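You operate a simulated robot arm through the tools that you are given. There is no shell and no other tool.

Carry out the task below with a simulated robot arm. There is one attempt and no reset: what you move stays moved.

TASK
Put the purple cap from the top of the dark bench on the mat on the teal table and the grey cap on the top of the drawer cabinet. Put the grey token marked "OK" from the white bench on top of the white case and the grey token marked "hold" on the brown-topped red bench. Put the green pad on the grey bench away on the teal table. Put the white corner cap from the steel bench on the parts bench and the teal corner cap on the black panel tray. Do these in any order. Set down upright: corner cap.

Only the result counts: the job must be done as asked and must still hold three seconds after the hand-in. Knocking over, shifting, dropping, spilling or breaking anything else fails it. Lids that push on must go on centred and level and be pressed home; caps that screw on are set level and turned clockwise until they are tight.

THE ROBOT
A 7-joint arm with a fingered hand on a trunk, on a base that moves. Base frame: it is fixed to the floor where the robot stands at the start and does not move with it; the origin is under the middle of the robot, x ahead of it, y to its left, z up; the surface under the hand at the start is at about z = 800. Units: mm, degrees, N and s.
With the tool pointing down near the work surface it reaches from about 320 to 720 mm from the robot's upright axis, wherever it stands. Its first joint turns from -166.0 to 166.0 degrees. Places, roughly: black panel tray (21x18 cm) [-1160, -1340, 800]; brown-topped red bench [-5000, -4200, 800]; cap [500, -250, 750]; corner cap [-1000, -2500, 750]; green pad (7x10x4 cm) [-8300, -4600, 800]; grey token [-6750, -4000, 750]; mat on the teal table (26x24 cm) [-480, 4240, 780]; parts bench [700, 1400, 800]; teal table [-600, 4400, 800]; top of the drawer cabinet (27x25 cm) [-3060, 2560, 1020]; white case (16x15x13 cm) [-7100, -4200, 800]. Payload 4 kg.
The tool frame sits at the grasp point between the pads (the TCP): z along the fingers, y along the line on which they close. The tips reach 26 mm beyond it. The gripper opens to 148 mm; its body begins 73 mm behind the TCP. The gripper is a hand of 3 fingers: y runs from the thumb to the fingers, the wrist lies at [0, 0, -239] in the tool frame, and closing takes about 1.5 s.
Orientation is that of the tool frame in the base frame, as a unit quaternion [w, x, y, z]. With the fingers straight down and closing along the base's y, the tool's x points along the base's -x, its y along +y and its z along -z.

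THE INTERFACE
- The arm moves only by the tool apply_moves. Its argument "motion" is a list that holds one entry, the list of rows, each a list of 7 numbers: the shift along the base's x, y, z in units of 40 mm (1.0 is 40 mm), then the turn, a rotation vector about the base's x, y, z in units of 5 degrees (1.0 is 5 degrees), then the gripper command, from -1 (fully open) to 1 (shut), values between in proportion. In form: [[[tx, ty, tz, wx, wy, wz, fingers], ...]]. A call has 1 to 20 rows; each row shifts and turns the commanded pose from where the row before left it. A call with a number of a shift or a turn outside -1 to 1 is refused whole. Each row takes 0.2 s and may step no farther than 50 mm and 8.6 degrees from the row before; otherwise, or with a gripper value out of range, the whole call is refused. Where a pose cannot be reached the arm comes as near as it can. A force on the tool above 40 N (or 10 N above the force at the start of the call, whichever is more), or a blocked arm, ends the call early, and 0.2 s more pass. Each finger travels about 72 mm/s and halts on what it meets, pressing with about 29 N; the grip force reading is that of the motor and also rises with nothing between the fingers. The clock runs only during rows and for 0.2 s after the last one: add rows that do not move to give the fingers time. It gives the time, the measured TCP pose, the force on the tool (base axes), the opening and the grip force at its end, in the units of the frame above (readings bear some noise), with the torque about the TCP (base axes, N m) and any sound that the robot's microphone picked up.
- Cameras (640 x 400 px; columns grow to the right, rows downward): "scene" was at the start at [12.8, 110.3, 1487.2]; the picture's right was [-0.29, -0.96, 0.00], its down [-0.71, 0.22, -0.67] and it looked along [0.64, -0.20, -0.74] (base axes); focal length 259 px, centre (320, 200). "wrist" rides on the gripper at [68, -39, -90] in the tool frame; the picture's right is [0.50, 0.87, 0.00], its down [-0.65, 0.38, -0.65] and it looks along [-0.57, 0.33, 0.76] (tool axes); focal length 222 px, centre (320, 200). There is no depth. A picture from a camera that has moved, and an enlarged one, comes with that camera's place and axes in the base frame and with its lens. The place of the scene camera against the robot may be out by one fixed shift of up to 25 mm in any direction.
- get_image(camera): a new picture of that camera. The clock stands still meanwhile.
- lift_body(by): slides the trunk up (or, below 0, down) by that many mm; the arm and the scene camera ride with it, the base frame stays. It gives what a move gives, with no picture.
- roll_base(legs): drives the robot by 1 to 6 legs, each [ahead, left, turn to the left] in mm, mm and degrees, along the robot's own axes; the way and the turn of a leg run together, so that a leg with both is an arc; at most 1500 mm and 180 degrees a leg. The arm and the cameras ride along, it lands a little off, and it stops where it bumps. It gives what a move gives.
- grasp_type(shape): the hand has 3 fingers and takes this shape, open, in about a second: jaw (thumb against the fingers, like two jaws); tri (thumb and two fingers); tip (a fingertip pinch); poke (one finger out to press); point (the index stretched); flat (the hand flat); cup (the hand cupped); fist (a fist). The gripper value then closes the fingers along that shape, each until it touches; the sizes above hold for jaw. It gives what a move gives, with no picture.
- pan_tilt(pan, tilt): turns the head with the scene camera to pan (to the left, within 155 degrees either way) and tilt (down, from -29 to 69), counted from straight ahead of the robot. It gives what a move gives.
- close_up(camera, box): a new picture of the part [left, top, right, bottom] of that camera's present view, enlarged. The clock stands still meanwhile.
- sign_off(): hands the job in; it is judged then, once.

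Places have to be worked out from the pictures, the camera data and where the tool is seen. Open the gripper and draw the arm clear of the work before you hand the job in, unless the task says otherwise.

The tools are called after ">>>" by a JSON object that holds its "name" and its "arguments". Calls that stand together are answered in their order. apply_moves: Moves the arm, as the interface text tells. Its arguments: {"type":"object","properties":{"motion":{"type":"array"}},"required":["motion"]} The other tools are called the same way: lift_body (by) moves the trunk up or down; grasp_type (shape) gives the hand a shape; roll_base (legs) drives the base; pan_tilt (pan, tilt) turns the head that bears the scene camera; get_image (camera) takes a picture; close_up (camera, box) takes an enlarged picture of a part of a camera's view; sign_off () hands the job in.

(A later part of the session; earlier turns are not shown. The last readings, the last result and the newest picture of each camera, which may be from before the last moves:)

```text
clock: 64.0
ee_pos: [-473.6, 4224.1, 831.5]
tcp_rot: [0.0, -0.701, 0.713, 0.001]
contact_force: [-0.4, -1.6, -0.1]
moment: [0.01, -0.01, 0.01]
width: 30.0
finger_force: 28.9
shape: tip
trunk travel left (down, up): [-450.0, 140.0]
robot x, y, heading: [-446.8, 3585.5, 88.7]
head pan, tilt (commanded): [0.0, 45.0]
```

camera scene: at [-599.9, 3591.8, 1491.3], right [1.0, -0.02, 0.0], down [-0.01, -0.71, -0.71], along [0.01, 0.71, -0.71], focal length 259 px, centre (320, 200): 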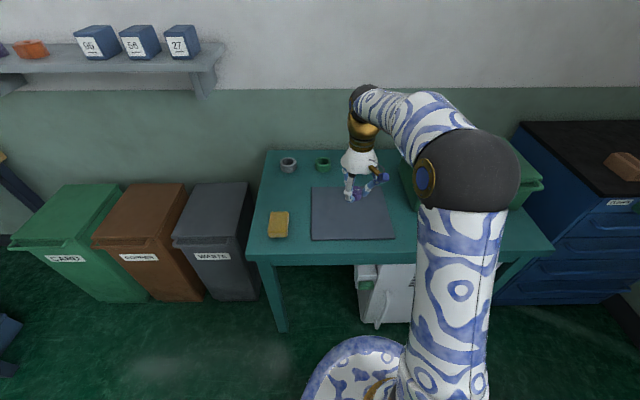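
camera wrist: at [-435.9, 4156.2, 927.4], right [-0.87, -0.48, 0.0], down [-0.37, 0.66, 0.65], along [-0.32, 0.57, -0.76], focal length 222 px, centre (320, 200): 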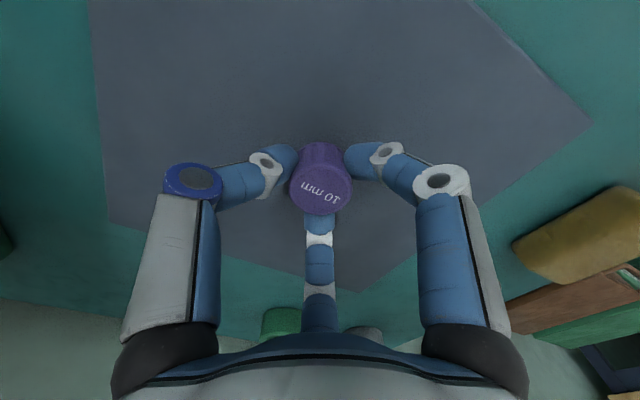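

>>> {"name": "apply_moves", "arguments": {"motion": [[[0, 0, -0.03, 0, 0, 0, 1], [0, 0, -0.03, 0, 0, 0, 1]]]}}

>>> {"name": "apply_moves", "arguments": {"motion": [[[0, 0, -0.03, 0, 0, 0, 1], [0, 0, -0.03, 0, 0, 0, 1]]]}}

>>> {"name": "close_up", "arguments": {"camera": "scene", "box": [300, 150, 420, 260]}}

```text
clock: 64.6
ee_pos: [-472.9, 4224.7, 828.5]
tcp_rot: [0.0, -0.7, 0.714, 0.0]
contact_force: [-0.1, 0.8, -0.6]
moment: [-0.02, -0.01, 0.0]
width: 29.8
finger_force: 28.7
shape: tip
trunk travel left (down, up): [-450.0, 140.0]
robot x, y, heading: [-446.5, 3582.0, 88.7]
head pan, tilt (commanded): [0.0, 45.0]
```

```text
clock: 65.2
ee_pos: [-474.0, 4224.6, 826.0]
tcp_rot: [0.0, -0.701, 0.713, 0.0]
contact_force: [-0.5, 0.5, -0.1]
moment: [-0.02, 0.03, -0.01]
width: 29.9
finger_force: 29.3
shape: tip
trunk travel left (down, up): [-450.0, 140.0]
robot x, y, heading: [-449.2, 3586.3, 88.8]
head pan, tilt (commanded): [0.0, 45.0]
```

```text
3.64 times, centred on (360, 205) of scene
camera zoom: at [-599.8, 3591.7, 1491.3], right [1.0, -0.02, 0.0], down [-0.01, -0.71, -0.71], along [0.01, 0.71, -0.71], focal length 942 px, centre (174, 182)
```

zoom: 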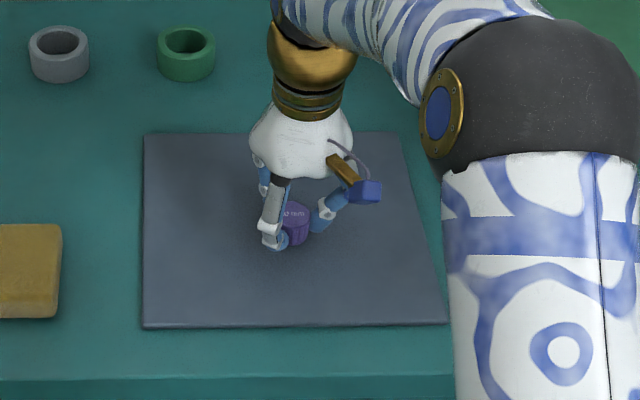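

Still free at 826, so the mat is lower than I took it. I go on down in small steps.

>>> {"name": "apply_moves", "arguments": {"motion": [[[0, 0, -0.05, 0, 0, 0, 1], [0, 0, -0.04, 0, 0, 0, 1], [0, 0, -0.04, 0, 0, 0, 1]]]}}

>>> {"name": "apply_moves", "arguments": {"motion": [[[0, 0, -0.04, 0, 0, 0, 1], [0, 0, -0.04, 0, 0, 0, 1]]]}}

>>> {"name": "apply_moves", "arguments": {"motion": [[[0, 0, -0.04, 0, 0, 0, 1], [0, 0, -0.04, 0, 0, 0, 1]]]}}

```text
clock: 66.0
ee_pos: [-473.4, 4225.5, 820.5]
tcp_rot: [0.0, -0.701, 0.713, 0.0]
contact_force: [0.7, 0.2, -1.1]
moment: [0.0, 0.01, 0.01]
width: 29.9
finger_force: 29.3
shape: tip
trunk travel left (down, up): [-450.0, 140.0]
robot x, y, heading: [-445.8, 3580.0, 89.0]
head pan, tilt (commanded): [0.0, 45.0]
```

```text
clock: 66.6
ee_pos: [-474.6, 4225.5, 818.1]
tcp_rot: [0.0, -0.701, 0.713, 0.001]
contact_force: [0.0, -0.7, 4.4]
moment: [-0.04, -0.07, 0.02]
width: 30.2
finger_force: 29.5
shape: tip
trunk travel left (down, up): [-450.0, 140.0]
robot x, y, heading: [-445.6, 3587.5, 88.9]
head pan, tilt (commanded): [0.0, 45.0]
```

```text
clock: 67.2
ee_pos: [-473.6, 4224.7, 816.9]
tcp_rot: [0.002, -0.7, 0.714, 0.002]
contact_force: [0.3, 1.8, 23.0]
moment: [-0.03, -0.08, 0.04]
width: 30.8
finger_force: 28.6
shape: tip
trunk travel left (down, up): [-450.0, 140.0]
robot x, y, heading: [-446.4, 3583.7, 88.8]
head pan, tilt (commanded): [0.0, 45.0]
```

Contact at TCP z ≈ 817.5 (23 N). I relieve the press slightly, open the fingers, then rise.

>>> {"name": "apply_moves", "arguments": {"motion": [[[0, 0, 0.05, 0, 0, 0, 1], [0, 0, 0, 0, 0, 0, 0.3], [0, 0, 0, 0, 0, 0, 0.1], [0, 0, 0, 0, 0, 0, -0.1], [0, 0, 0, 0, 0, 0, -0.2], [0, 0, 0, 0, 0, 0, -0.2]]]}}

>>> {"name": "get_image", "arguments": {"camera": "wrist"}}

```text
clock: 68.6
ee_pos: [-473.6, 4224.6, 816.2]
tcp_rot: [0.0, -0.701, 0.713, 0.0]
contact_force: [-0.1, -0.7, 0.0]
moment: [-0.01, 0.03, -0.04]
width: 88.5
finger_force: 0.0
shape: tip
trunk travel left (down, up): [-450.0, 140.0]
robot x, y, heading: [-448.6, 3589.8, 89.0]
head pan, tilt (commanded): [0.0, 45.0]
```

```text
taken
camera wrist: at [-436.4, 4156.0, 907.6], right [-0.87, -0.48, 0.0], down [-0.37, 0.66, 0.65], along [-0.32, 0.57, -0.76], focal length 222 px, centre (320, 200)
```

wrist: 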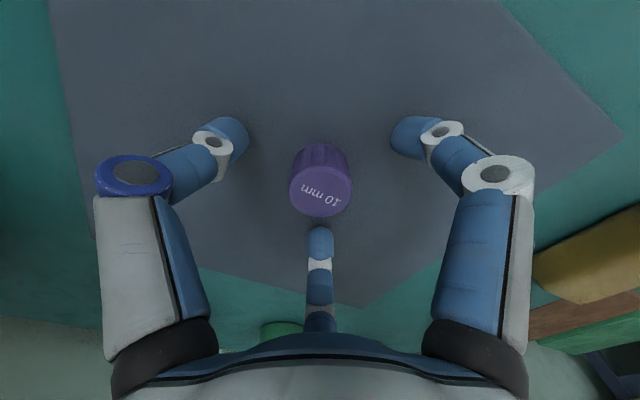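

The cap stands upright on the mat, released. I rise, retract the arm, and take a look at the result and at the surroundings.

>>> {"name": "apply_moves", "arguments": {"motion": [[[0, 0, 0.6, 0, 0, 0, -0.2], [0, 0, 1, 0, 0, 0, -0.2], [0, 0, 1, 0, 0, 0, -0.2], [0, 0, 1, 0, 0, 0, -0.2], [0, 0, 1, 0, 0, 0, -0.2], [0, 0, 1, 0, 0, 0, -0.2], [0, -1, 0, 0, 0, 0, -0.2], [0, -1, 0, 0, 0, 0, -0.2], [0, -1, 0, 0, 0, 0, -0.2], [0, -1, 0, 0, 0, 0, -0.2], [0, -1, 0, 0, 0, 0, -0.2], [0, -1, 0, 0, 0, 0, -0.2], [0, -1, 0, 0, 0, 0, -0.2]]]}}

>>> {"name": "get_image", "arguments": {"camera": "scene"}}

>>> {"name": "pan_tilt", "arguments": {"pan": 70, "tilt": 20}}

>>> {"name": "get_image", "arguments": {"camera": "scene"}}

>>> {"name": "pan_tilt", "arguments": {"pan": 130, "tilt": 20}}

>>> {"name": "get_image", "arguments": {"camera": "scene"}}

```text
clock: 71.4
ee_pos: [-473.5, 3943.7, 1041.0]
tcp_rot: [0.0, -0.701, 0.713, 0.0]
contact_force: [-0.5, 0.1, 0.0]
moment: [0.03, 0.03, -0.02]
width: 88.3
finger_force: 0.1
shape: tip
trunk travel left (down, up): [-450.0, 140.0]
robot x, y, heading: [-444.9, 3582.4, 89.2]
head pan, tilt (commanded): [0.0, 45.0]
```

```text
taken
camera scene: at [-599.8, 3591.2, 1491.4], right [1.0, -0.02, 0.0], down [-0.01, -0.71, -0.71], along [0.01, 0.71, -0.71], focal length 259 px, centre (320, 200)
```

scene: 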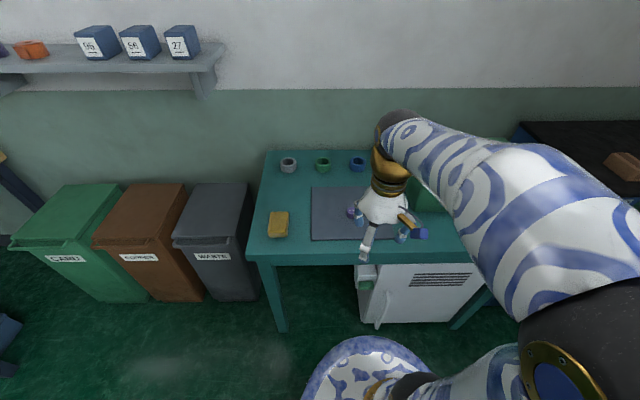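

```text
clock: 72.8
ee_pos: [-472.6, 3944.1, 1041.5]
tcp_rot: [0.0, -0.7, 0.714, 0.0]
contact_force: [-0.3, -0.8, 0.2]
moment: [-0.02, 0.03, 0.01]
width: 88.1
finger_force: 0.2
shape: tip
trunk travel left (down, up): [-450.0, 140.0]
robot x, y, heading: [-442.3, 3584.8, 89.0]
head pan, tilt (commanded): [70.0, 20.0]
```

```text
taken
camera scene: at [-688.2, 3543.6, 1530.0], right [0.36, 0.93, 0.0], down [0.32, -0.12, -0.94], along [-0.88, 0.34, -0.34], focal length 259 px, centre (320, 200)
```

scene: 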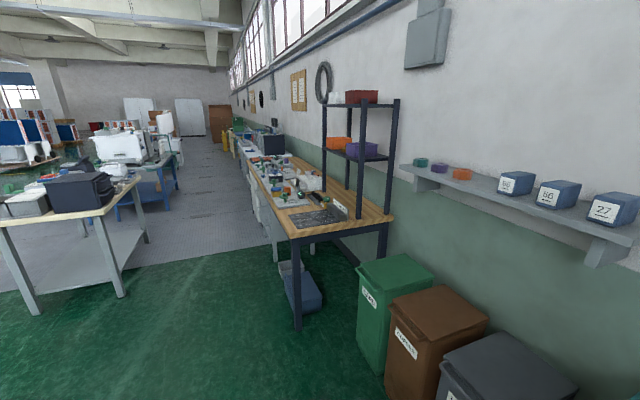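

```text
clock: 74.1
ee_pos: [-472.8, 3945.4, 1040.6]
tcp_rot: [0.0, -0.701, 0.713, 0.0]
contact_force: [0.4, -0.1, 0.8]
moment: [0.0, -0.01, -0.04]
width: 88.4
finger_force: 0.1
shape: tip
trunk travel left (down, up): [-450.0, 140.0]
robot x, y, heading: [-447.1, 3588.0, 89.0]
head pan, tilt (commanded): [130.0, 20.0]
```

```text
taken
camera scene: at [-673.8, 3451.6, 1530.0], right [-0.63, 0.78, 0.0], down [0.27, 0.21, -0.94], along [-0.73, -0.59, -0.34], focal length 259 px, centre (320, 200)
```

scene: 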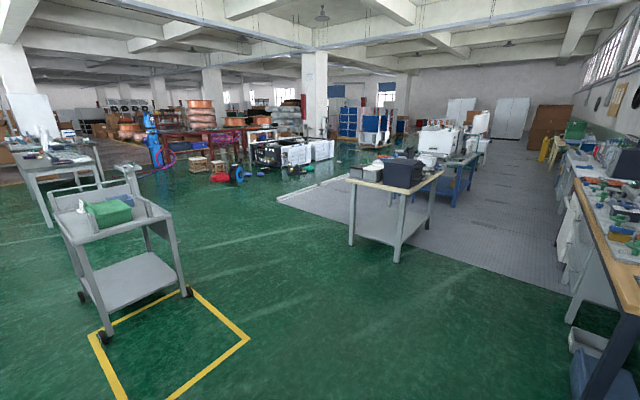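

The drawer cabinet is the black box on the wood-topped trolley near (-3060, 2560). Now I drive back to the dark bench for the grey cap.

>>> {"name": "roll_base", "arguments": {"legs": [[-1300, -290, 0], [-1500, 0, 0], [-880, 0, 0], [0, 0, -89]]}}

>>> {"name": "pan_tilt", "arguments": {"pan": 0, "tilt": 45}}

>>> {"name": "get_image", "arguments": {"camera": "scene"}}

```text
clock: 95.7
ee_pos: [163.7, -35.7, 1040.9]
tcp_rot: [0.0, -0.011, 1.0, 0.0]
contact_force: [-0.2, 0.5, -0.3]
moment: [0.01, 0.02, 0.0]
width: 88.5
finger_force: 0.0
shape: tip
trunk travel left (down, up): [-450.0, 140.0]
robot x, y, heading: [-193.9, -76.8, 1.1]
head pan, tilt (commanded): [130.0, 20.0]
```

```text
clock: 97.8
ee_pos: [163.2, -33.8, 1040.7]
tcp_rot: [0.0, -0.012, 1.0, 0.0]
contact_force: [0.3, -0.6, 0.4]
moment: [-0.01, 0.01, 0.02]
width: 88.3
finger_force: 0.0
shape: tip
trunk travel left (down, up): [-450.0, 140.0]
robot x, y, heading: [-195.6, -73.4, 1.2]
head pan, tilt (commanded): [0.0, 45.0]
```

```text
taken
camera scene: at [-180.6, 58.7, 1491.4], right [0.02, -1.0, 0.0], down [-0.71, -0.02, -0.71], along [0.71, 0.02, -0.71], focal length 259 px, centre (320, 200)
```

scene: 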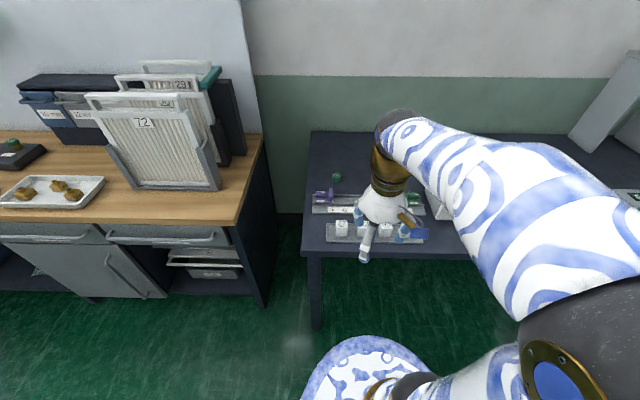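

>>> {"name": "roll_base", "arguments": {"legs": [[190, -60, -1.1]]}}

>>> {"name": "apply_moves", "arguments": {"motion": [[[0.8, -0.6, 0, 0, 0, 0, -0.08], [0.8, -0.6, 0, 0, 0, 0, -0.08], [0.8, 0, 0, 0, 0, 0, -0.08], [0.8, 0, 0, 0, 0, 0, -0.08], [0, 0, 0, 0, 0, 0, -0.08]]]}}

>>> {"name": "get_image", "arguments": {"camera": "wrist"}}

```text
clock: 99.4
ee_pos: [355.1, -99.1, 1041.3]
tcp_rot: [0.0, -0.002, 1.0, 0.0]
contact_force: [-0.2, -0.2, -0.5]
moment: [0.0, -0.01, -0.01]
width: 88.4
finger_force: 0.0
shape: tip
trunk travel left (down, up): [-450.0, 140.0]
robot x, y, heading: [-6.3, -130.7, 0.4]
head pan, tilt (commanded): [0.0, 45.0]
```

```text
clock: 100.6
ee_pos: [482.0, -148.3, 1041.3]
tcp_rot: [0.001, -0.002, 1.0, -0.001]
contact_force: [-0.6, 0.4, -1.1]
moment: [0.0, -0.01, 0.01]
width: 80.7
finger_force: 0.0
shape: tip
trunk travel left (down, up): [-450.0, 140.0]
robot x, y, heading: [1.7, -136.5, 0.2]
head pan, tilt (commanded): [0.0, 45.0]
```

```text
taken
camera wrist: at [413.9, -187.6, 1132.6], right [-0.5, 0.86, 0.0], down [0.65, 0.38, 0.65], along [0.57, 0.33, -0.76], focal length 222 px, centre (320, 200)
```

wrist: 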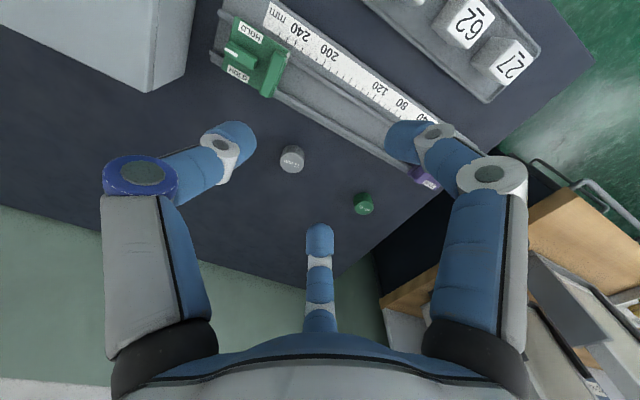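

>>> {"name": "close_up", "arguments": {"camera": "wrist", "box": [250, 120, 390, 220]}}

```text
4.00 times, centred on (320, 170) of wrist
camera zoom: at [413.9, -187.6, 1132.6], right [-0.5, 0.86, 0.0], down [0.65, 0.38, 0.65], along [0.57, 0.33, -0.76], focal length 888 px, centre (320, 320)
```

zoom: 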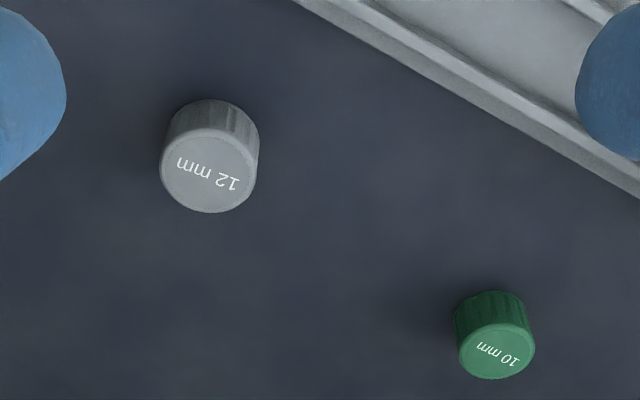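

The grey cap's top is near (600, -131). I move over it and descend to about z 890 to refine.

>>> {"name": "apply_moves", "arguments": {"motion": [[[1, 0.14, 0, 0, 0, 0, -0.08], [1, 0.14, 0, 0, 0, 0, -0.08], [0.95, 0.14, 0, 0, 0, 0, -0.08], [0, 0, -1, 0, 0, 0, -0.08], [0, 0, -1, 0, 0, 0, -0.08], [0, 0, -1, 0, 0, 0, -0.08], [0, 0, -0.7, 0, 0, 0, -0.08], [0, 0, 0, 0, 0, 0, -0.08]]]}}

>>> {"name": "close_up", "arguments": {"camera": "wrist", "box": [220, 80, 420, 220]}}

```text
clock: 102.4
ee_pos: [600.0, -129.5, 892.0]
tcp_rot: [0.0, -0.002, 1.0, 0.0]
contact_force: [-0.5, 0.6, -0.4]
moment: [-0.03, -0.01, 0.03]
width: 80.3
finger_force: 0.0
shape: tip
trunk travel left (down, up): [-450.0, 140.0]
robot x, y, heading: [-6.0, -132.0, 0.1]
head pan, tilt (commanded): [0.0, 45.0]
```

```text
2.86 times, centred on (320, 150) of wrist
camera zoom: at [531.9, -170.0, 984.0], right [-0.5, 0.86, 0.0], down [0.65, 0.38, 0.65], along [0.56, 0.33, -0.76], focal length 635 px, centre (320, 343)
```

zoom: 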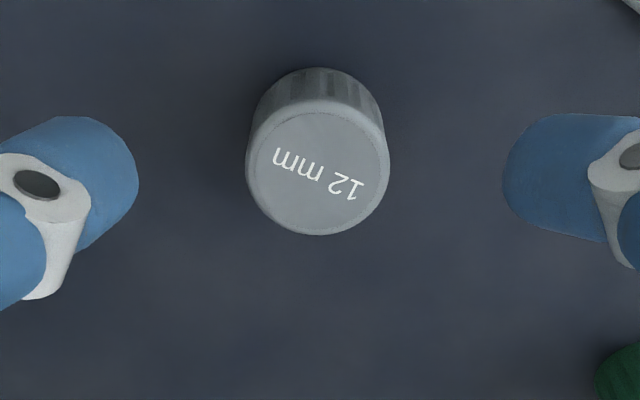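

Grey cap's top centre is at (598, -132, 826). I correct by 2–3 mm, descend to 831 and close.

>>> {"name": "apply_moves", "arguments": {"motion": [[[-0.055, -0.06, -0.5, 0, 0, 0, -0.08], [0, 0, -0.6, 0, 0, 0, -0.08], [0, 0, -0.42, 0, 0, 0, -0.08], [0, 0, 0, 0, 0, 0, -0.08]]]}}

>>> {"name": "get_image", "arguments": {"camera": "wrist"}}

>>> {"name": "apply_moves", "arguments": {"motion": [[[0, 0, 0, 0, 0, 0, 1], [0, 0, 0, 0, 0, 0, 1], [0, 0, 0, 0, 0, 0, 1], [0, 0, 0, 0, 0, 0, 1], [0, 0, 0, 0, 0, 0, 1], [0, 0, 0, 0, 0, 0, 1]]]}}

>>> {"name": "get_image", "arguments": {"camera": "wrist"}}

```text
clock: 103.4
ee_pos: [597.0, -133.3, 832.4]
tcp_rot: [0.0, -0.002, 1.0, 0.0]
contact_force: [-0.3, 0.6, 1.4]
moment: [0.01, 0.02, 0.04]
width: 80.6
finger_force: 0.1
shape: tip
trunk travel left (down, up): [-450.0, 140.0]
robot x, y, heading: [-2.6, -135.0, 0.4]
head pan, tilt (commanded): [0.0, 45.0]
```

```text
taken
camera wrist: at [530.1, -173.2, 923.7], right [-0.5, 0.86, 0.0], down [0.65, 0.38, 0.65], along [0.56, 0.33, -0.76], focal length 222 px, centre (320, 200)
```

wrist: 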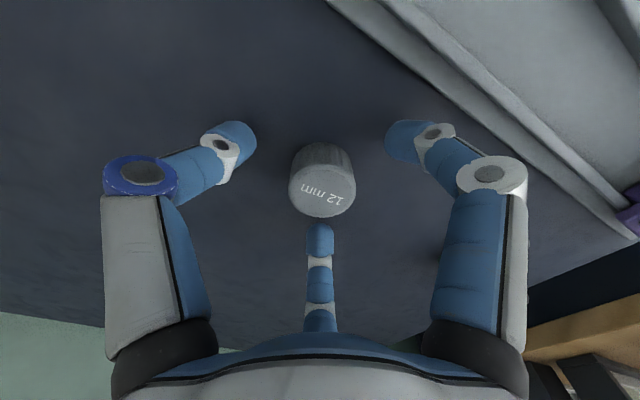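

```text
clock: 104.8
ee_pos: [597.6, -131.9, 833.0]
tcp_rot: [0.0, -0.002, 1.0, 0.0]
contact_force: [-0.5, 0.3, -0.2]
moment: [-0.02, 0.0, 0.01]
width: 32.7
finger_force: 29.0
shape: tip
trunk travel left (down, up): [-450.0, 140.0]
robot x, y, heading: [-8.8, -130.7, 0.5]
head pan, tilt (commanded): [0.0, 45.0]
```

```text
taken
camera wrist: at [530.1, -173.2, 924.0], right [-0.5, 0.86, 0.0], down [0.65, 0.38, 0.65], along [0.56, 0.33, -0.76], focal length 222 px, centre (320, 200)
```

wrist: 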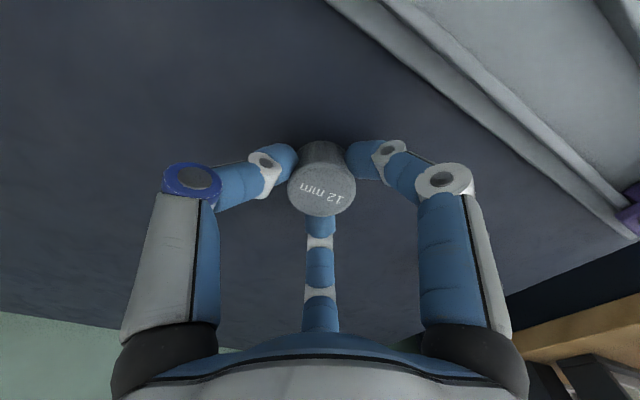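

Gripped (33 mm, 29 N). I lift, retract, and drive: up the corridor to y ≈ 2500, then toward the drawer cabinet.

>>> {"name": "apply_moves", "arguments": {"motion": [[[0, 0, 0.3, 0, 0, 0, 1], [0, 0, 0.8, 0, 0, 0, 1], [0, 0, 1, 0, 0, 0, 1], [0, 0, 1, 0, 0, 0, 1], [0, 0, 1, 0, 0, 0, 1], [0, 0, 1, 0, 0, 0, 1], [-1, 0, 0, 0, 0, 0, 1], [-1, 0, 0, 0, 0, 0, 1], [-1, 0, 0, 0, 0, 0, 1], [-1, 0, 0, 0, 0, 0, 1], [-1, 0, 0, 0, 0, 0, 1], [-1, 0, 0, 0, 0, 0, 1], [0, 0, 0, 0, 0, 0, 1]]]}}

>>> {"name": "get_image", "arguments": {"camera": "wrist"}}

>>> {"name": "roll_base", "arguments": {"legs": [[-250, 0, 0], [0, 0, 90], [1500, 0, 0], [1150, 0, 0], [0, 0, 90]]}}

>>> {"name": "pan_tilt", "arguments": {"pan": 0, "tilt": 20}}

>>> {"name": "get_image", "arguments": {"camera": "scene"}}

```text
clock: 107.6
ee_pos: [357.8, -132.5, 1036.4]
tcp_rot: [0.001, -0.002, 1.0, -0.001]
contact_force: [-0.3, 1.2, -1.0]
moment: [0.03, 0.01, 0.02]
width: 32.8
finger_force: 29.2
shape: tip
trunk travel left (down, up): [-450.0, 140.0]
robot x, y, heading: [-6.1, -134.6, 0.5]
head pan, tilt (commanded): [0.0, 45.0]
```

```text
taken
camera wrist: at [289.7, -172.9, 1126.8], right [-0.5, 0.86, 0.0], down [0.65, 0.38, 0.65], along [0.57, 0.33, -0.76], focal length 222 px, centre (320, 200)
```

wrist: 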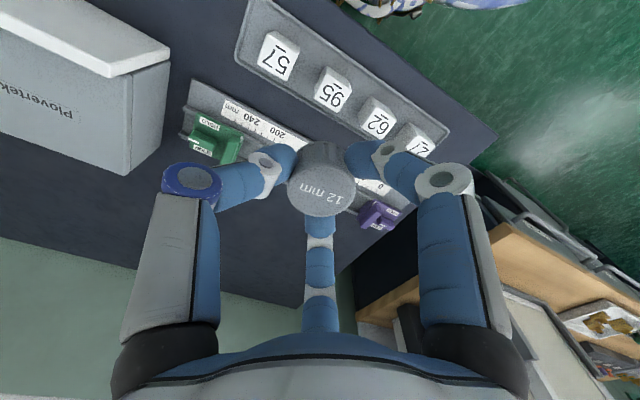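

```text
clock: 129.4
ee_pos: [-624.2, 2492.8, 1035.0]
tcp_rot: [-0.001, 1.0, 0.002, -0.001]
contact_force: [0.9, 1.1, -0.3]
moment: [0.03, -0.01, -0.02]
width: 32.4
finger_force: 29.2
shape: tip
trunk travel left (down, up): [-450.0, 140.0]
robot x, y, heading: [-260.1, 2491.9, -179.7]
head pan, tilt (commanded): [0.0, 45.0]
```

```text
clock: 130.3
ee_pos: [-622.4, 2492.6, 1035.2]
tcp_rot: [0.0, 1.0, 0.002, 0.001]
contact_force: [0.6, -0.1, -0.1]
moment: [-0.04, 0.01, -0.01]
width: 32.3
finger_force: 29.0
shape: tip
trunk travel left (down, up): [-450.0, 140.0]
robot x, y, heading: [-260.3, 2491.5, -179.8]
head pan, tilt (commanded): [0.0, 20.0]
```

```text
taken
camera scene: at [-295.2, 2323.7, 1530.0], right [0.0, 1.0, 0.0], down [0.34, 0.0, -0.94], along [-0.94, 0.0, -0.34], focal length 259 px, centre (320, 200)
```

scene: 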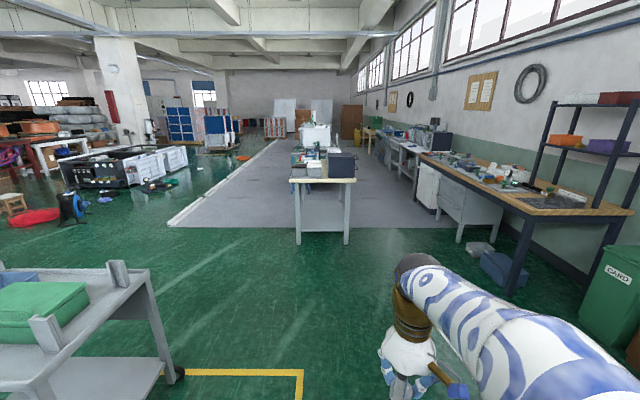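

>>> {"name": "roll_base", "arguments": {"legs": [[1500, 0, 0], [350, 0, 0]]}}

>>> {"name": "pan_tilt", "arguments": {"pan": 0, "tilt": 30}}

>>> {"name": "get_image", "arguments": {"camera": "scene"}}

```text
clock: 139.6
ee_pos: [-2471.4, 2493.8, 1036.2]
tcp_rot: [0.0, 1.0, 0.0, -0.001]
contact_force: [0.1, 1.4, -0.3]
moment: [0.0, 0.02, -0.02]
width: 32.2
finger_force: 29.2
shape: tip
trunk travel left (down, up): [-450.0, 140.0]
robot x, y, heading: [-2109.4, 2496.4, 180.0]
head pan, tilt (commanded): [0.0, 20.0]
```

```text
clock: 140.3
ee_pos: [-2470.3, 2493.0, 1035.3]
tcp_rot: [0.0, 1.0, -0.001, 0.0]
contact_force: [-0.2, -0.1, 0.4]
moment: [-0.02, 0.03, -0.03]
width: 32.5
finger_force: 29.1
shape: tip
trunk travel left (down, up): [-450.0, 140.0]
robot x, y, heading: [-2101.7, 2491.4, 180.0]
head pan, tilt (commanded): [0.0, 30.0]
```

```text
taken
camera scene: at [-2140.6, 2323.2, 1514.0], right [0.0, 1.0, 0.0], down [0.5, 0.0, -0.87], along [-0.87, 0.0, -0.5], focal length 259 px, centre (320, 200)
```

scene: 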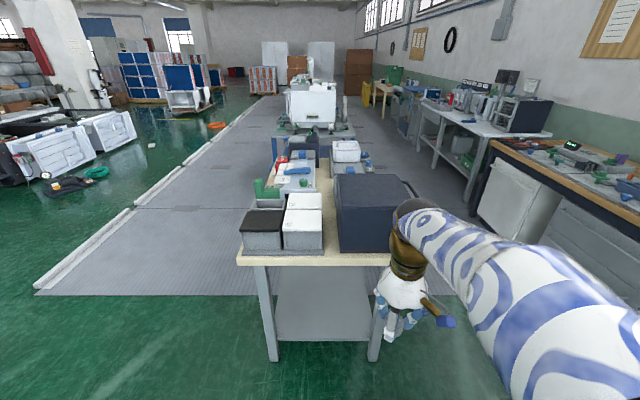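

The dark drawer cabinet's top is around (-3060, 2535, 1020). I raise the trunk 140 mm first, then roll 300 mm nearer.

>>> {"name": "lift_body", "arguments": {"by": 140}}

>>> {"name": "roll_base", "arguments": {"legs": [[300, 0, 0]]}}

>>> {"name": "pan_tilt", "arguments": {"pan": 0, "tilt": 45}}

>>> {"name": "get_image", "arguments": {"camera": "scene"}}

>>> {"name": "get_image", "arguments": {"camera": "wrist"}}

```text
clock: 142.0
ee_pos: [-2471.3, 2492.6, 1175.5]
tcp_rot: [0.0, 1.0, -0.001, 0.001]
contact_force: [-0.6, 0.1, -0.8]
moment: [0.0, 0.02, 0.0]
width: 32.5
finger_force: 29.0
shape: tip
trunk travel left (down, up): [-590.0, 0.0]
robot x, y, heading: [-2107.2, 2493.0, 180.0]
head pan, tilt (commanded): [0.0, 30.0]
```

```text
clock: 144.0
ee_pos: [-2771.3, 2494.6, 1175.4]
tcp_rot: [0.0, 1.0, 0.0, -0.001]
contact_force: [0.2, -0.3, -0.2]
moment: [0.01, -0.01, 0.0]
width: 32.1
finger_force: 28.9
shape: tip
trunk travel left (down, up): [-590.0, 0.0]
robot x, y, heading: [-2407.0, 2488.6, 179.9]
head pan, tilt (commanded): [0.0, 30.0]
```

```text
clock: 144.8
ee_pos: [-2771.1, 2493.0, 1175.6]
tcp_rot: [0.0, 1.0, 0.0, 0.0]
contact_force: [0.3, -0.3, 0.0]
moment: [0.04, 0.0, -0.01]
width: 32.2
finger_force: 28.9
shape: tip
trunk travel left (down, up): [-590.0, 0.0]
robot x, y, heading: [-2406.7, 2495.2, 180.0]
head pan, tilt (commanded): [0.0, 45.0]
```

```text
taken
camera scene: at [-2431.1, 2323.6, 1631.4], right [0.0, 1.0, 0.0], down [0.71, 0.0, -0.71], along [-0.71, 0.0, -0.71], focal length 259 px, centre (320, 200)
```

scene: 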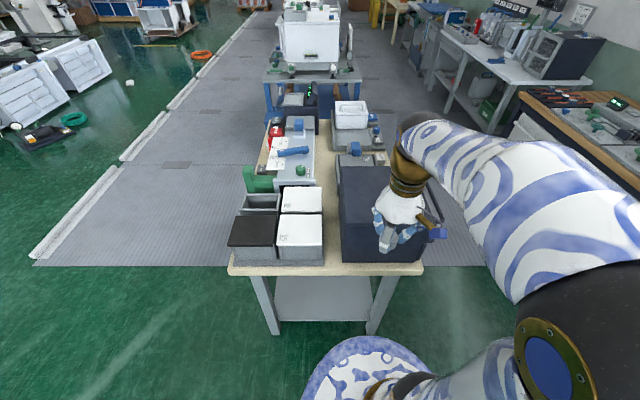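

```text
taken
camera wrist: at [-2703.6, 2531.9, 1266.8], right [0.5, -0.87, 0.0], down [-0.66, -0.38, 0.65], along [-0.57, -0.33, -0.76], focal length 222 px, centre (320, 200)
```

wrist: 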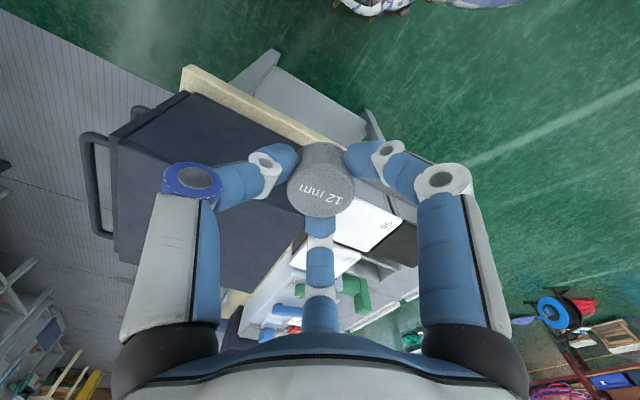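

>>> {"name": "close_up", "arguments": {"camera": "wrist", "box": [60, 50, 400, 300]}}

>>> {"name": "close_up", "arguments": {"camera": "scene", "box": [300, 140, 460, 280]}}

```text
1.60 times, centred on (230, 175) of wrist
camera zoom: at [-2703.6, 2531.9, 1266.8], right [0.5, -0.87, 0.0], down [-0.66, -0.38, 0.65], along [-0.57, -0.33, -0.76], focal length 355 px, centre (464, 240)
```

zoom: 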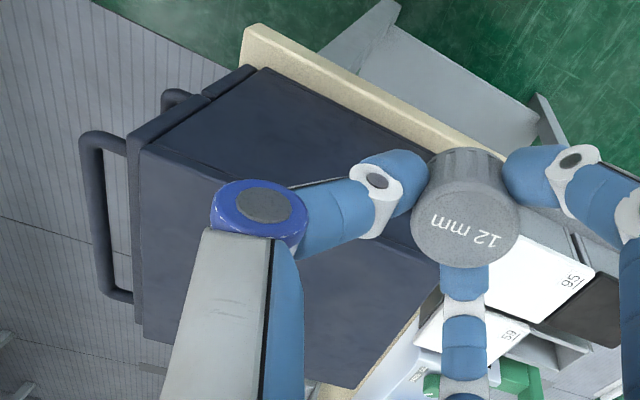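

```text
2.86 times, centred on (380, 210) of scene
camera zoom: at [-2431.1, 2323.6, 1631.4], right [0.0, 1.0, 0.0], down [0.71, 0.0, -0.71], along [-0.71, 0.0, -0.71], focal length 740 px, centre (149, 171)
```

zoom: 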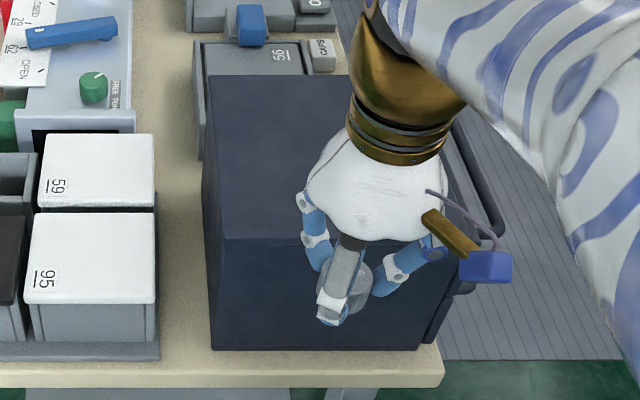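

The cabinet top's corners give a centre of about (-3056, 2543) and z ≈ 1020–1030. I move over the middle at height and then lower to about 1085.

>>> {"name": "apply_moves", "arguments": {"motion": [[[-0.89, 0.147, 0, 0, 0, 0, 1], [-0.89, 0.147, 0, 0, 0, 0, 1], [-0.89, 0.147, 0, 0, 0, 0, 1], [-0.89, 0.147, -0.1, 0, 0, 0, 1], [-0.89, 0.147, -0.3, 0, 0, 0, 1], [-0.89, 0.147, -0.4, 0, 0, 0, 1], [-0.89, 0.147, -0.4, 0, 0, 0, 1], [-0.89, 0.147, -0.4, 0, 0, 0, 1], [0, 0, -0.5, 0, 0, 0, 1], [0, 0, 0, 0, 0, 0, 1]]]}}

>>> {"name": "get_image", "arguments": {"camera": "wrist"}}

>>> {"name": "close_up", "arguments": {"camera": "scene", "box": [300, 100, 480, 280]}}

```text
clock: 147.0
ee_pos: [-3055.9, 2541.3, 1092.9]
tcp_rot: [0.0, 1.0, 0.0, 0.0]
contact_force: [0.0, 0.7, -1.2]
moment: [-0.02, 0.01, 0.01]
width: 32.3
finger_force: 28.2
shape: tip
trunk travel left (down, up): [-590.0, 0.0]
robot x, y, heading: [-2408.4, 2494.9, 179.7]
head pan, tilt (commanded): [0.0, 45.0]
```

```text
taken
camera wrist: at [-2988.8, 2579.2, 1183.9], right [0.5, -0.87, 0.0], down [-0.66, -0.38, 0.65], along [-0.57, -0.33, -0.76], focal length 222 px, centre (320, 200)
```

wrist: 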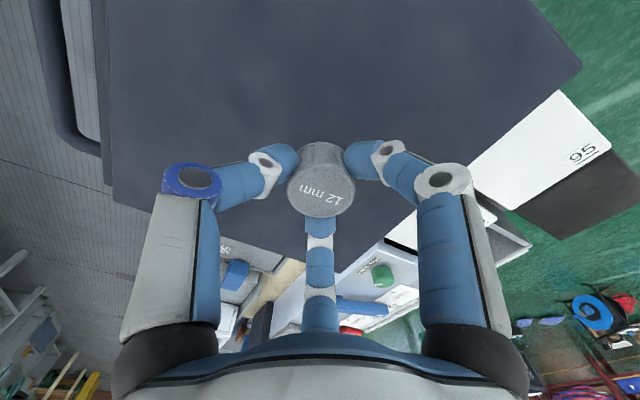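

```text
2.22 times, centred on (390, 190) of scene
camera zoom: at [-2431.2, 2323.6, 1631.3], right [0.0, 1.0, 0.0], down [0.71, 0.0, -0.71], along [-0.71, 0.0, -0.71], focal length 576 px, centre (164, 222)
```

zoom: 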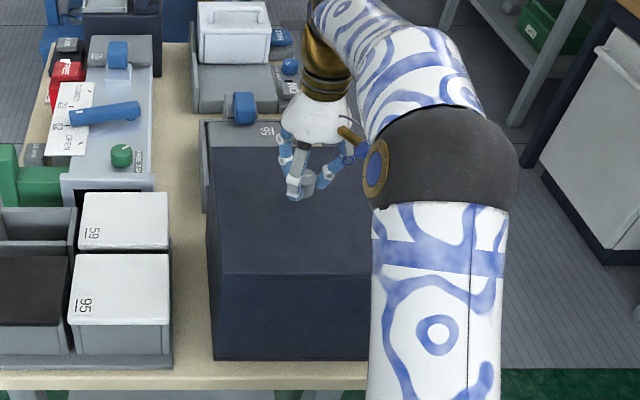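

The cap hangs over the middle of the cabinet top. I lower to about 1066, then in small steps until contact.

>>> {"name": "apply_moves", "arguments": {"motion": [[[0, 0, -0.35, 0, 0, 0, 1], [0, 0, -0.3, 0, 0, 0, 1], [0, 0, -0.05, 0, 0, 0, 1]]]}}

>>> {"name": "apply_moves", "arguments": {"motion": [[[0, 0, -0.05, 0, 0, 0, 1], [0, 0, -0.05, 0, 0, 0, 1]]]}}

>>> {"name": "apply_moves", "arguments": {"motion": [[[0, 0, -0.05, 0, 0, 0, 1], [0, 0, -0.05, 0, 0, 0, 1]]]}}

```text
clock: 147.8
ee_pos: [-3054.5, 2542.7, 1064.2]
tcp_rot: [0.0, 1.0, 0.0, 0.0]
contact_force: [0.2, 0.1, -0.5]
moment: [-0.01, 0.02, 0.0]
width: 32.5
finger_force: 29.1
shape: tip
trunk travel left (down, up): [-590.0, 0.0]
robot x, y, heading: [-2405.3, 2489.4, 179.9]
head pan, tilt (commanded): [0.0, 45.0]
```

```text
clock: 148.4
ee_pos: [-3055.5, 2541.2, 1060.4]
tcp_rot: [0.0, 1.0, -0.001, 0.0]
contact_force: [-0.1, -0.5, -0.1]
moment: [0.01, -0.02, 0.03]
width: 32.4
finger_force: 29.4
shape: tip
trunk travel left (down, up): [-590.0, 0.0]
robot x, y, heading: [-2408.1, 2488.7, 179.7]
head pan, tilt (commanded): [0.0, 45.0]
```

```text
clock: 149.0
ee_pos: [-3054.4, 2541.2, 1056.1]
tcp_rot: [0.001, 1.0, -0.001, 0.0]
contact_force: [-1.0, 0.4, 0.2]
moment: [0.03, 0.0, 0.01]
width: 32.6
finger_force: 28.9
shape: tip
trunk travel left (down, up): [-590.0, 0.0]
robot x, y, heading: [-2408.8, 2488.0, 179.9]
head pan, tilt (commanded): [0.0, 45.0]
```

>>> {"name": "apply_moves", "arguments": {"motion": [[[0, 0, -0.04, 0, 0, 0, 1], [0, 0, -0.04, 0, 0, 0, 1]]]}}

>>> {"name": "apply_moves", "arguments": {"motion": [[[0, 0, -0.04, 0, 0, 0, 1], [0, 0, -0.04, 0, 0, 0, 1]]]}}

>>> {"name": "apply_moves", "arguments": {"motion": [[[0, 0, -0.04, 0, 0, 0, 1], [0, 0, -0.04, 0, 0, 0, 1]]]}}

```text
clock: 149.6
ee_pos: [-3055.1, 2540.9, 1055.4]
tcp_rot: [0.0, 1.0, -0.001, -0.001]
contact_force: [-0.8, 0.8, 15.4]
moment: [0.06, 0.01, -0.03]
width: 32.6
finger_force: 29.1
shape: tip
trunk travel left (down, up): [-590.0, 0.0]
robot x, y, heading: [-2405.7, 2491.3, 179.8]
head pan, tilt (commanded): [0.0, 45.0]
```

```text
clock: 150.2
ee_pos: [-3054.7, 2541.8, 1052.5]
tcp_rot: [0.0, 1.0, -0.001, -0.005]
contact_force: [-4.9, 1.9, 41.1]
moment: [0.05, 0.12, 0.04]
width: 34.2
finger_force: 28.8
shape: tip
trunk travel left (down, up): [-590.0, 0.0]
robot x, y, heading: [-2406.1, 2499.2, 180.1]
head pan, tilt (commanded): [0.0, 45.0]
```

```text
clock: 150.7
ee_pos: [-3055.1, 2540.4, 1054.4]
tcp_rot: [0.0, 1.0, -0.001, -0.007]
contact_force: [3.9, 0.1, 23.4]
moment: [0.02, -0.16, -0.04]
width: 35.4
finger_force: 29.2
shape: tip
trunk travel left (down, up): [-590.0, 0.0]
robot x, y, heading: [-2411.3, 2491.5, 179.9]
head pan, tilt (commanded): [0.0, 45.0]
stopped in row 2: the force on the tool passed its limit at 52 N (the readings are from after the stop); the commanded pose is now the measured one
```

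Contact made at about 1055 (I pressed a little more than needed). I ease up 2 mm and open the fingers.

>>> {"name": "apply_moves", "arguments": {"motion": [[[0, 0, 0.04, 0, 0, 0, 1], [0, 0, 0, 0, 0, 0, 0.4], [0, 0, 0, 0, 0, 0, 0.2], [0, 0, 0, 0, 0, 0, 0], [0, 0, 0, 0, 0, 0, -0.2], [0, 0, 0, 0, 0, 0, -0.2]]]}}

>>> {"name": "get_image", "arguments": {"camera": "wrist"}}

```text
clock: 152.1
ee_pos: [-3058.5, 2541.8, 1052.1]
tcp_rot: [0.0, 1.0, -0.001, -0.004]
contact_force: [-0.8, -0.5, 1.3]
moment: [-0.01, -0.03, 0.0]
width: 87.4
finger_force: 0.0
shape: tip
trunk travel left (down, up): [-590.0, 0.0]
robot x, y, heading: [-2405.8, 2492.8, 180.3]
head pan, tilt (commanded): [0.0, 45.0]
```

```text
taken
camera wrist: at [-2989.1, 2579.5, 1142.0], right [0.5, -0.87, 0.0], down [-0.65, -0.38, 0.66], along [-0.57, -0.33, -0.75], focal length 222 px, centre (320, 200)
```

wrist: 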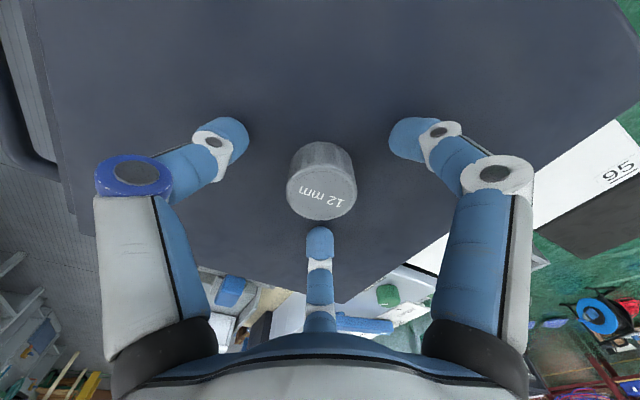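

The cap stands upright on the cabinet top. I rise and retract, then back off and lower the trunk again.

>>> {"name": "apply_moves", "arguments": {"motion": [[[0, 0, 0.6, 0, 0, 0, -0.2], [0, 0, 1, 0, 0, 0, -0.2], [0, 0, 1, 0, 0, 0, -0.2], [1, 0, 0.3, 0, 0, 0, -0.2], [1, 0, 0, 0, 0, 0, -0.2], [1, 0, 0, 0, 0, 0, -0.2], [1, 0, 0, 0, 0, 0, -0.2], [1, 0, 0, 0, 0, 0, -0.2], [1, 0, 0, 0, 0, 0, -0.2], [0.9, 0, 0, 0, 0, 0, -0.2]]]}}

>>> {"name": "get_image", "arguments": {"camera": "scene"}}

>>> {"name": "roll_base", "arguments": {"legs": [[-400, 0, 0]]}}

>>> {"name": "lift_body", "arguments": {"by": -140}}

>>> {"name": "pan_tilt", "arguments": {"pan": 90, "tilt": 15}}

>>> {"name": "get_image", "arguments": {"camera": "scene"}}

>>> {"name": "pan_tilt", "arguments": {"pan": 40, "tilt": 15}}

>>> {"name": "get_image", "arguments": {"camera": "scene"}}

```text
clock: 154.3
ee_pos: [-2777.6, 2539.7, 1168.0]
tcp_rot: [0.001, 1.0, 0.0, -0.003]
contact_force: [-0.6, 0.4, 0.1]
moment: [-0.05, 0.0, 0.0]
width: 88.1
finger_force: 0.0
shape: tip
trunk travel left (down, up): [-590.0, 0.0]
robot x, y, heading: [-2402.1, 2489.3, 179.8]
head pan, tilt (commanded): [0.0, 45.0]
```

```text
taken
camera scene: at [-2430.4, 2323.5, 1631.4], right [0.0, 1.0, 0.0], down [0.71, 0.0, -0.71], along [-0.71, 0.0, -0.71], focal length 259 px, centre (320, 200)
```

scene: 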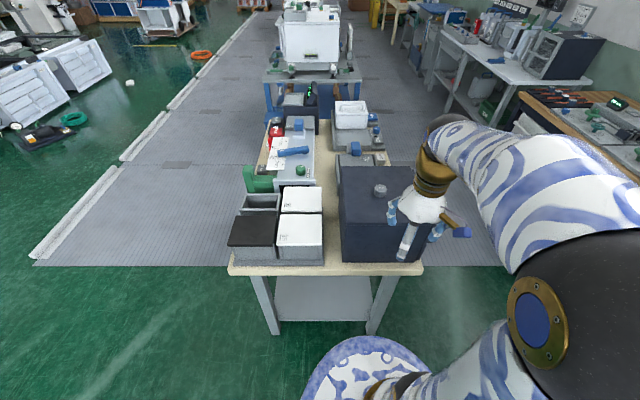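

```text
clock: 156.8
ee_pos: [-2379.2, 2538.7, 1167.6]
tcp_rot: [0.001, 1.0, 0.001, -0.004]
contact_force: [-0.3, -0.3, -0.2]
moment: [-0.01, 0.0, -0.04]
width: 88.2
finger_force: 0.0
shape: tip
trunk travel left (down, up): [-590.0, 0.0]
robot x, y, heading: [-2006.8, 2489.4, -179.9]
head pan, tilt (commanded): [0.0, 45.0]
```

```text
clock: 158.4
ee_pos: [-2379.4, 2540.0, 1028.4]
tcp_rot: [0.0, 1.0, 0.001, -0.003]
contact_force: [0.1, -1.0, 0.6]
moment: [-0.01, 0.06, 0.03]
width: 88.6
finger_force: 0.1
shape: tip
trunk travel left (down, up): [-450.0, 140.0]
robot x, y, heading: [-2009.3, 2490.8, -179.8]
head pan, tilt (commanded): [0.0, 45.0]
```

```text
clock: 160.1
ee_pos: [-2379.3, 2538.4, 1028.0]
tcp_rot: [0.0, 1.0, 0.001, -0.002]
contact_force: [-0.7, -0.4, 0.2]
moment: [0.01, -0.02, 0.01]
width: 88.4
finger_force: 0.1
shape: tip
trunk travel left (down, up): [-450.0, 140.0]
robot x, y, heading: [-2005.5, 2492.9, -179.9]
head pan, tilt (commanded): [90.0, 15.0]
```

```text
taken
camera scene: at [-1947.7, 2230.3, 1538.1], right [-1.0, 0.0, 0.0], down [0.0, 0.26, -0.97], along [0.0, -0.97, -0.26], focal length 259 px, centre (320, 200)
```

scene: 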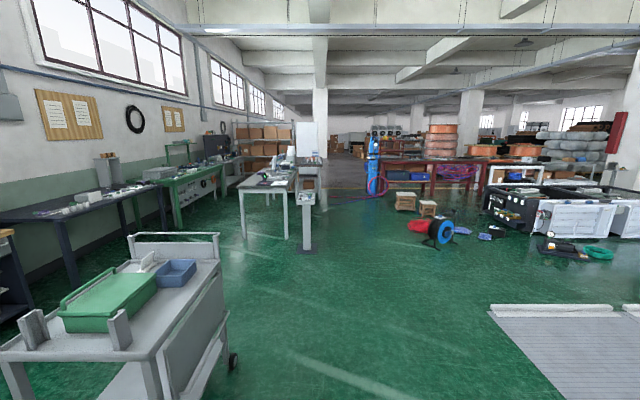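

```text
clock: 161.3
ee_pos: [-2378.3, 2538.5, 1029.0]
tcp_rot: [0.001, 1.0, 0.001, -0.003]
contact_force: [-0.2, 0.2, -0.1]
moment: [-0.01, 0.0, 0.0]
width: 88.4
finger_force: 0.0
shape: tip
trunk travel left (down, up): [-450.0, 140.0]
robot x, y, heading: [-2003.9, 2492.7, -179.6]
head pan, tilt (commanded): [40.0, 15.0]
```

```text
taken
camera scene: at [-2019.2, 2263.5, 1538.2], right [-0.64, 0.76, 0.0], down [0.2, 0.17, -0.97], along [-0.74, -0.62, -0.26], focal length 259 px, centre (320, 200)
```

scene: 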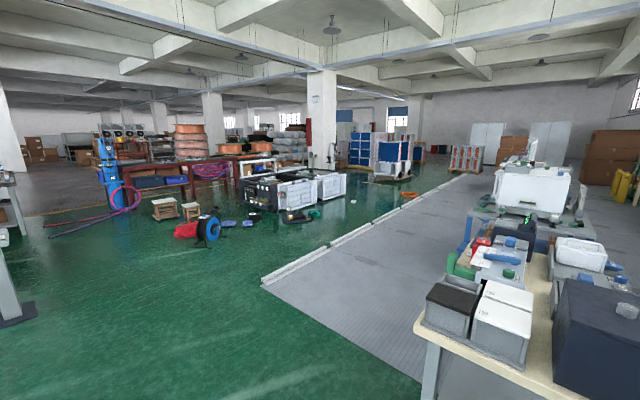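

The grey cap stands on the cabinet. Next is the steel bench near (-1000, -2500); I drive south past the cart, then east to the corridor beside that bench.

>>> {"name": "roll_base", "arguments": {"legs": [[0, 0, 90], [1500, 0, 0], [1290, 0, 0], [0, 0, 90], [1500, 0, 0], [0, 0, -90]]}}

>>> {"name": "pan_tilt", "arguments": {"pan": -20, "tilt": 25}}

>>> {"name": "get_image", "arguments": {"camera": "scene"}}

```text
clock: 193.3
ee_pos: [-532.1, -650.3, 1028.4]
tcp_rot: [0.003, 0.701, 0.713, -0.002]
contact_force: [-0.7, 0.8, 0.2]
moment: [-0.01, -0.02, -0.02]
width: 88.2
finger_force: 0.1
shape: tip
trunk travel left (down, up): [-450.0, 140.0]
robot x, y, heading: [-489.1, -277.2, -89.0]
head pan, tilt (commanded): [40.0, 15.0]
```

```text
clock: 194.6
ee_pos: [-532.1, -651.4, 1027.5]
tcp_rot: [0.002, 0.701, 0.713, -0.003]
contact_force: [-0.1, 0.5, -0.1]
moment: [0.02, 0.0, -0.03]
width: 88.3
finger_force: 0.1
shape: tip
trunk travel left (down, up): [-450.0, 140.0]
robot x, y, heading: [-488.6, -274.0, -89.1]
head pan, tilt (commanded): [-20.0, 25.0]
```

```text
taken
camera scene: at [-373.3, -318.6, 1521.9], right [-0.95, 0.32, 0.0], down [0.14, 0.4, -0.91], along [-0.29, -0.86, -0.42], focal length 259 px, centre (320, 200)
```

scene: 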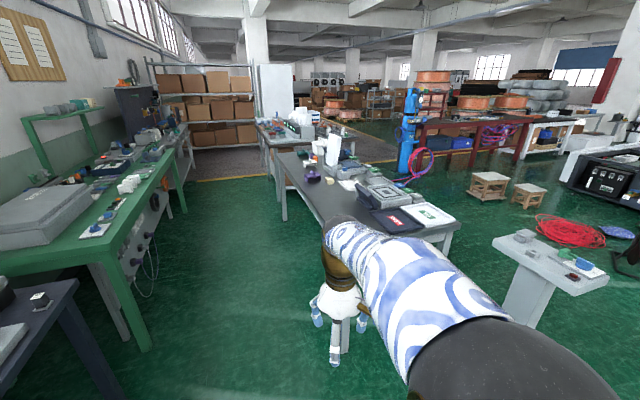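

>>> {"name": "close_up", "arguments": {"camera": "scene", "box": [240, 100, 480, 250]}}

>>> {"name": "close_up", "arguments": {"camera": "scene", "box": [240, 90, 360, 180]}}

```text
2.67 times, centred on (360, 175) of scene
camera zoom: at [-373.3, -318.6, 1521.9], right [-0.95, 0.32, 0.0], down [0.14, 0.4, -0.91], along [-0.29, -0.86, -0.42], focal length 691 px, centre (213, 267)
```

zoom: 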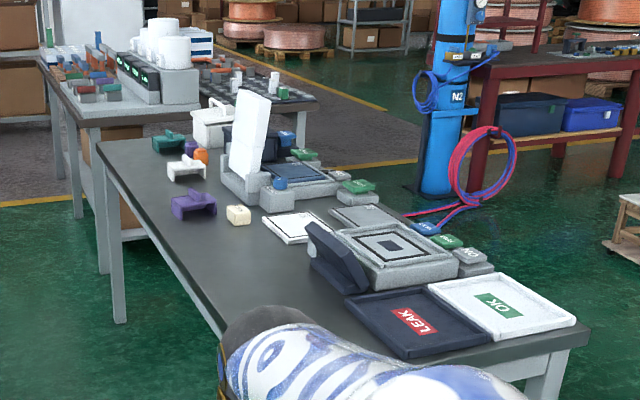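

```text
4.44 times, centred on (300, 135) of scene
camera zoom: at [-373.3, -318.6, 1521.9], right [-0.95, 0.32, 0.0], down [0.14, 0.4, -0.91], along [-0.29, -0.86, -0.42], focal length 1152 px, centre (409, 489)
```

zoom: 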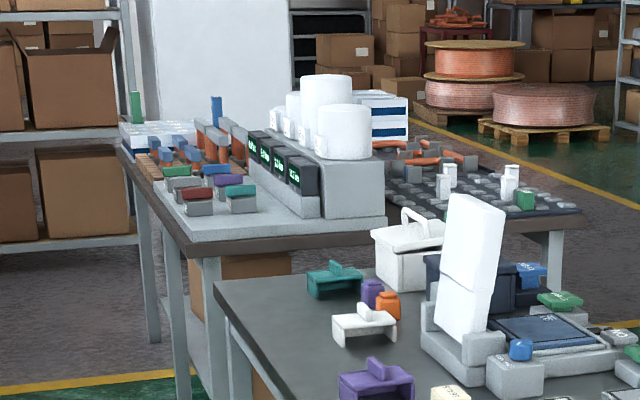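

The dark-topped bench holds teal, white and purple corner caps on its east side, and at its near end a black tray ("LEAK") and a white tray ("OK"). I drive along the east side and turn to face the bench at the caps.

>>> {"name": "roll_base", "arguments": {"legs": [[1100, 0, -1], [1150, 0, 0], [0, 0, -90]]}}

>>> {"name": "pan_tilt", "arguments": {"pan": 0, "tilt": 42}}

>>> {"name": "get_image", "arguments": {"camera": "scene"}}

>>> {"name": "get_image", "arguments": {"camera": "wrist"}}

```text
clock: 209.6
ee_pos: [-837.6, -2492.4, 1028.0]
tcp_rot: [0.0, 1.0, 0.0, -0.004]
contact_force: [0.3, -0.1, 0.3]
moment: [-0.01, -0.01, 0.0]
width: 88.3
finger_force: 0.0
shape: tip
trunk travel left (down, up): [-450.0, 140.0]
robot x, y, heading: [-464.3, -2539.0, -179.9]
head pan, tilt (commanded): [-20.0, 25.0]
```

```text
clock: 210.4
ee_pos: [-837.1, -2491.9, 1026.7]
tcp_rot: [0.0, 1.0, 0.001, -0.004]
contact_force: [-1.0, -0.7, -0.3]
moment: [0.02, -0.02, -0.04]
width: 88.2
finger_force: 0.0
shape: tip
trunk travel left (down, up): [-450.0, 140.0]
robot x, y, heading: [-462.0, -2538.3, -179.7]
head pan, tilt (commanded): [0.0, 42.0]
```

```text
taken
camera scene: at [-490.2, -2707.5, 1495.7], right [0.0, 1.0, 0.0], down [0.67, 0.0, -0.74], along [-0.74, 0.0, -0.67], focal length 259 px, centre (320, 200)
```

scene: 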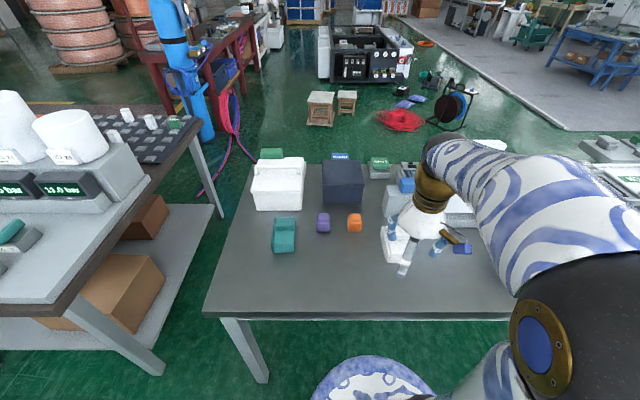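

```text
taken
camera wrist: at [-770.1, -2453.6, 1118.4], right [0.5, -0.86, 0.0], down [-0.65, -0.38, 0.66], along [-0.57, -0.33, -0.75], focal length 222 px, centre (320, 200)
```

wrist: 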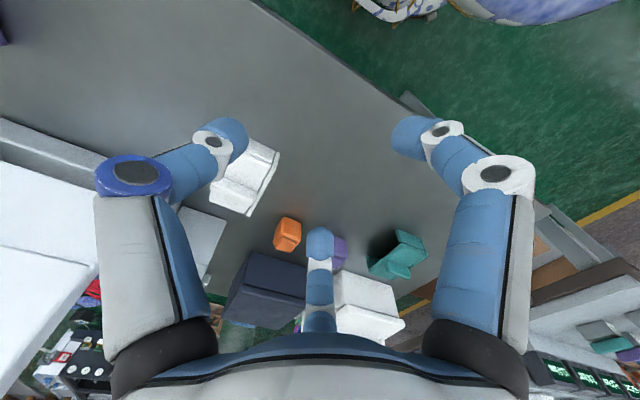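

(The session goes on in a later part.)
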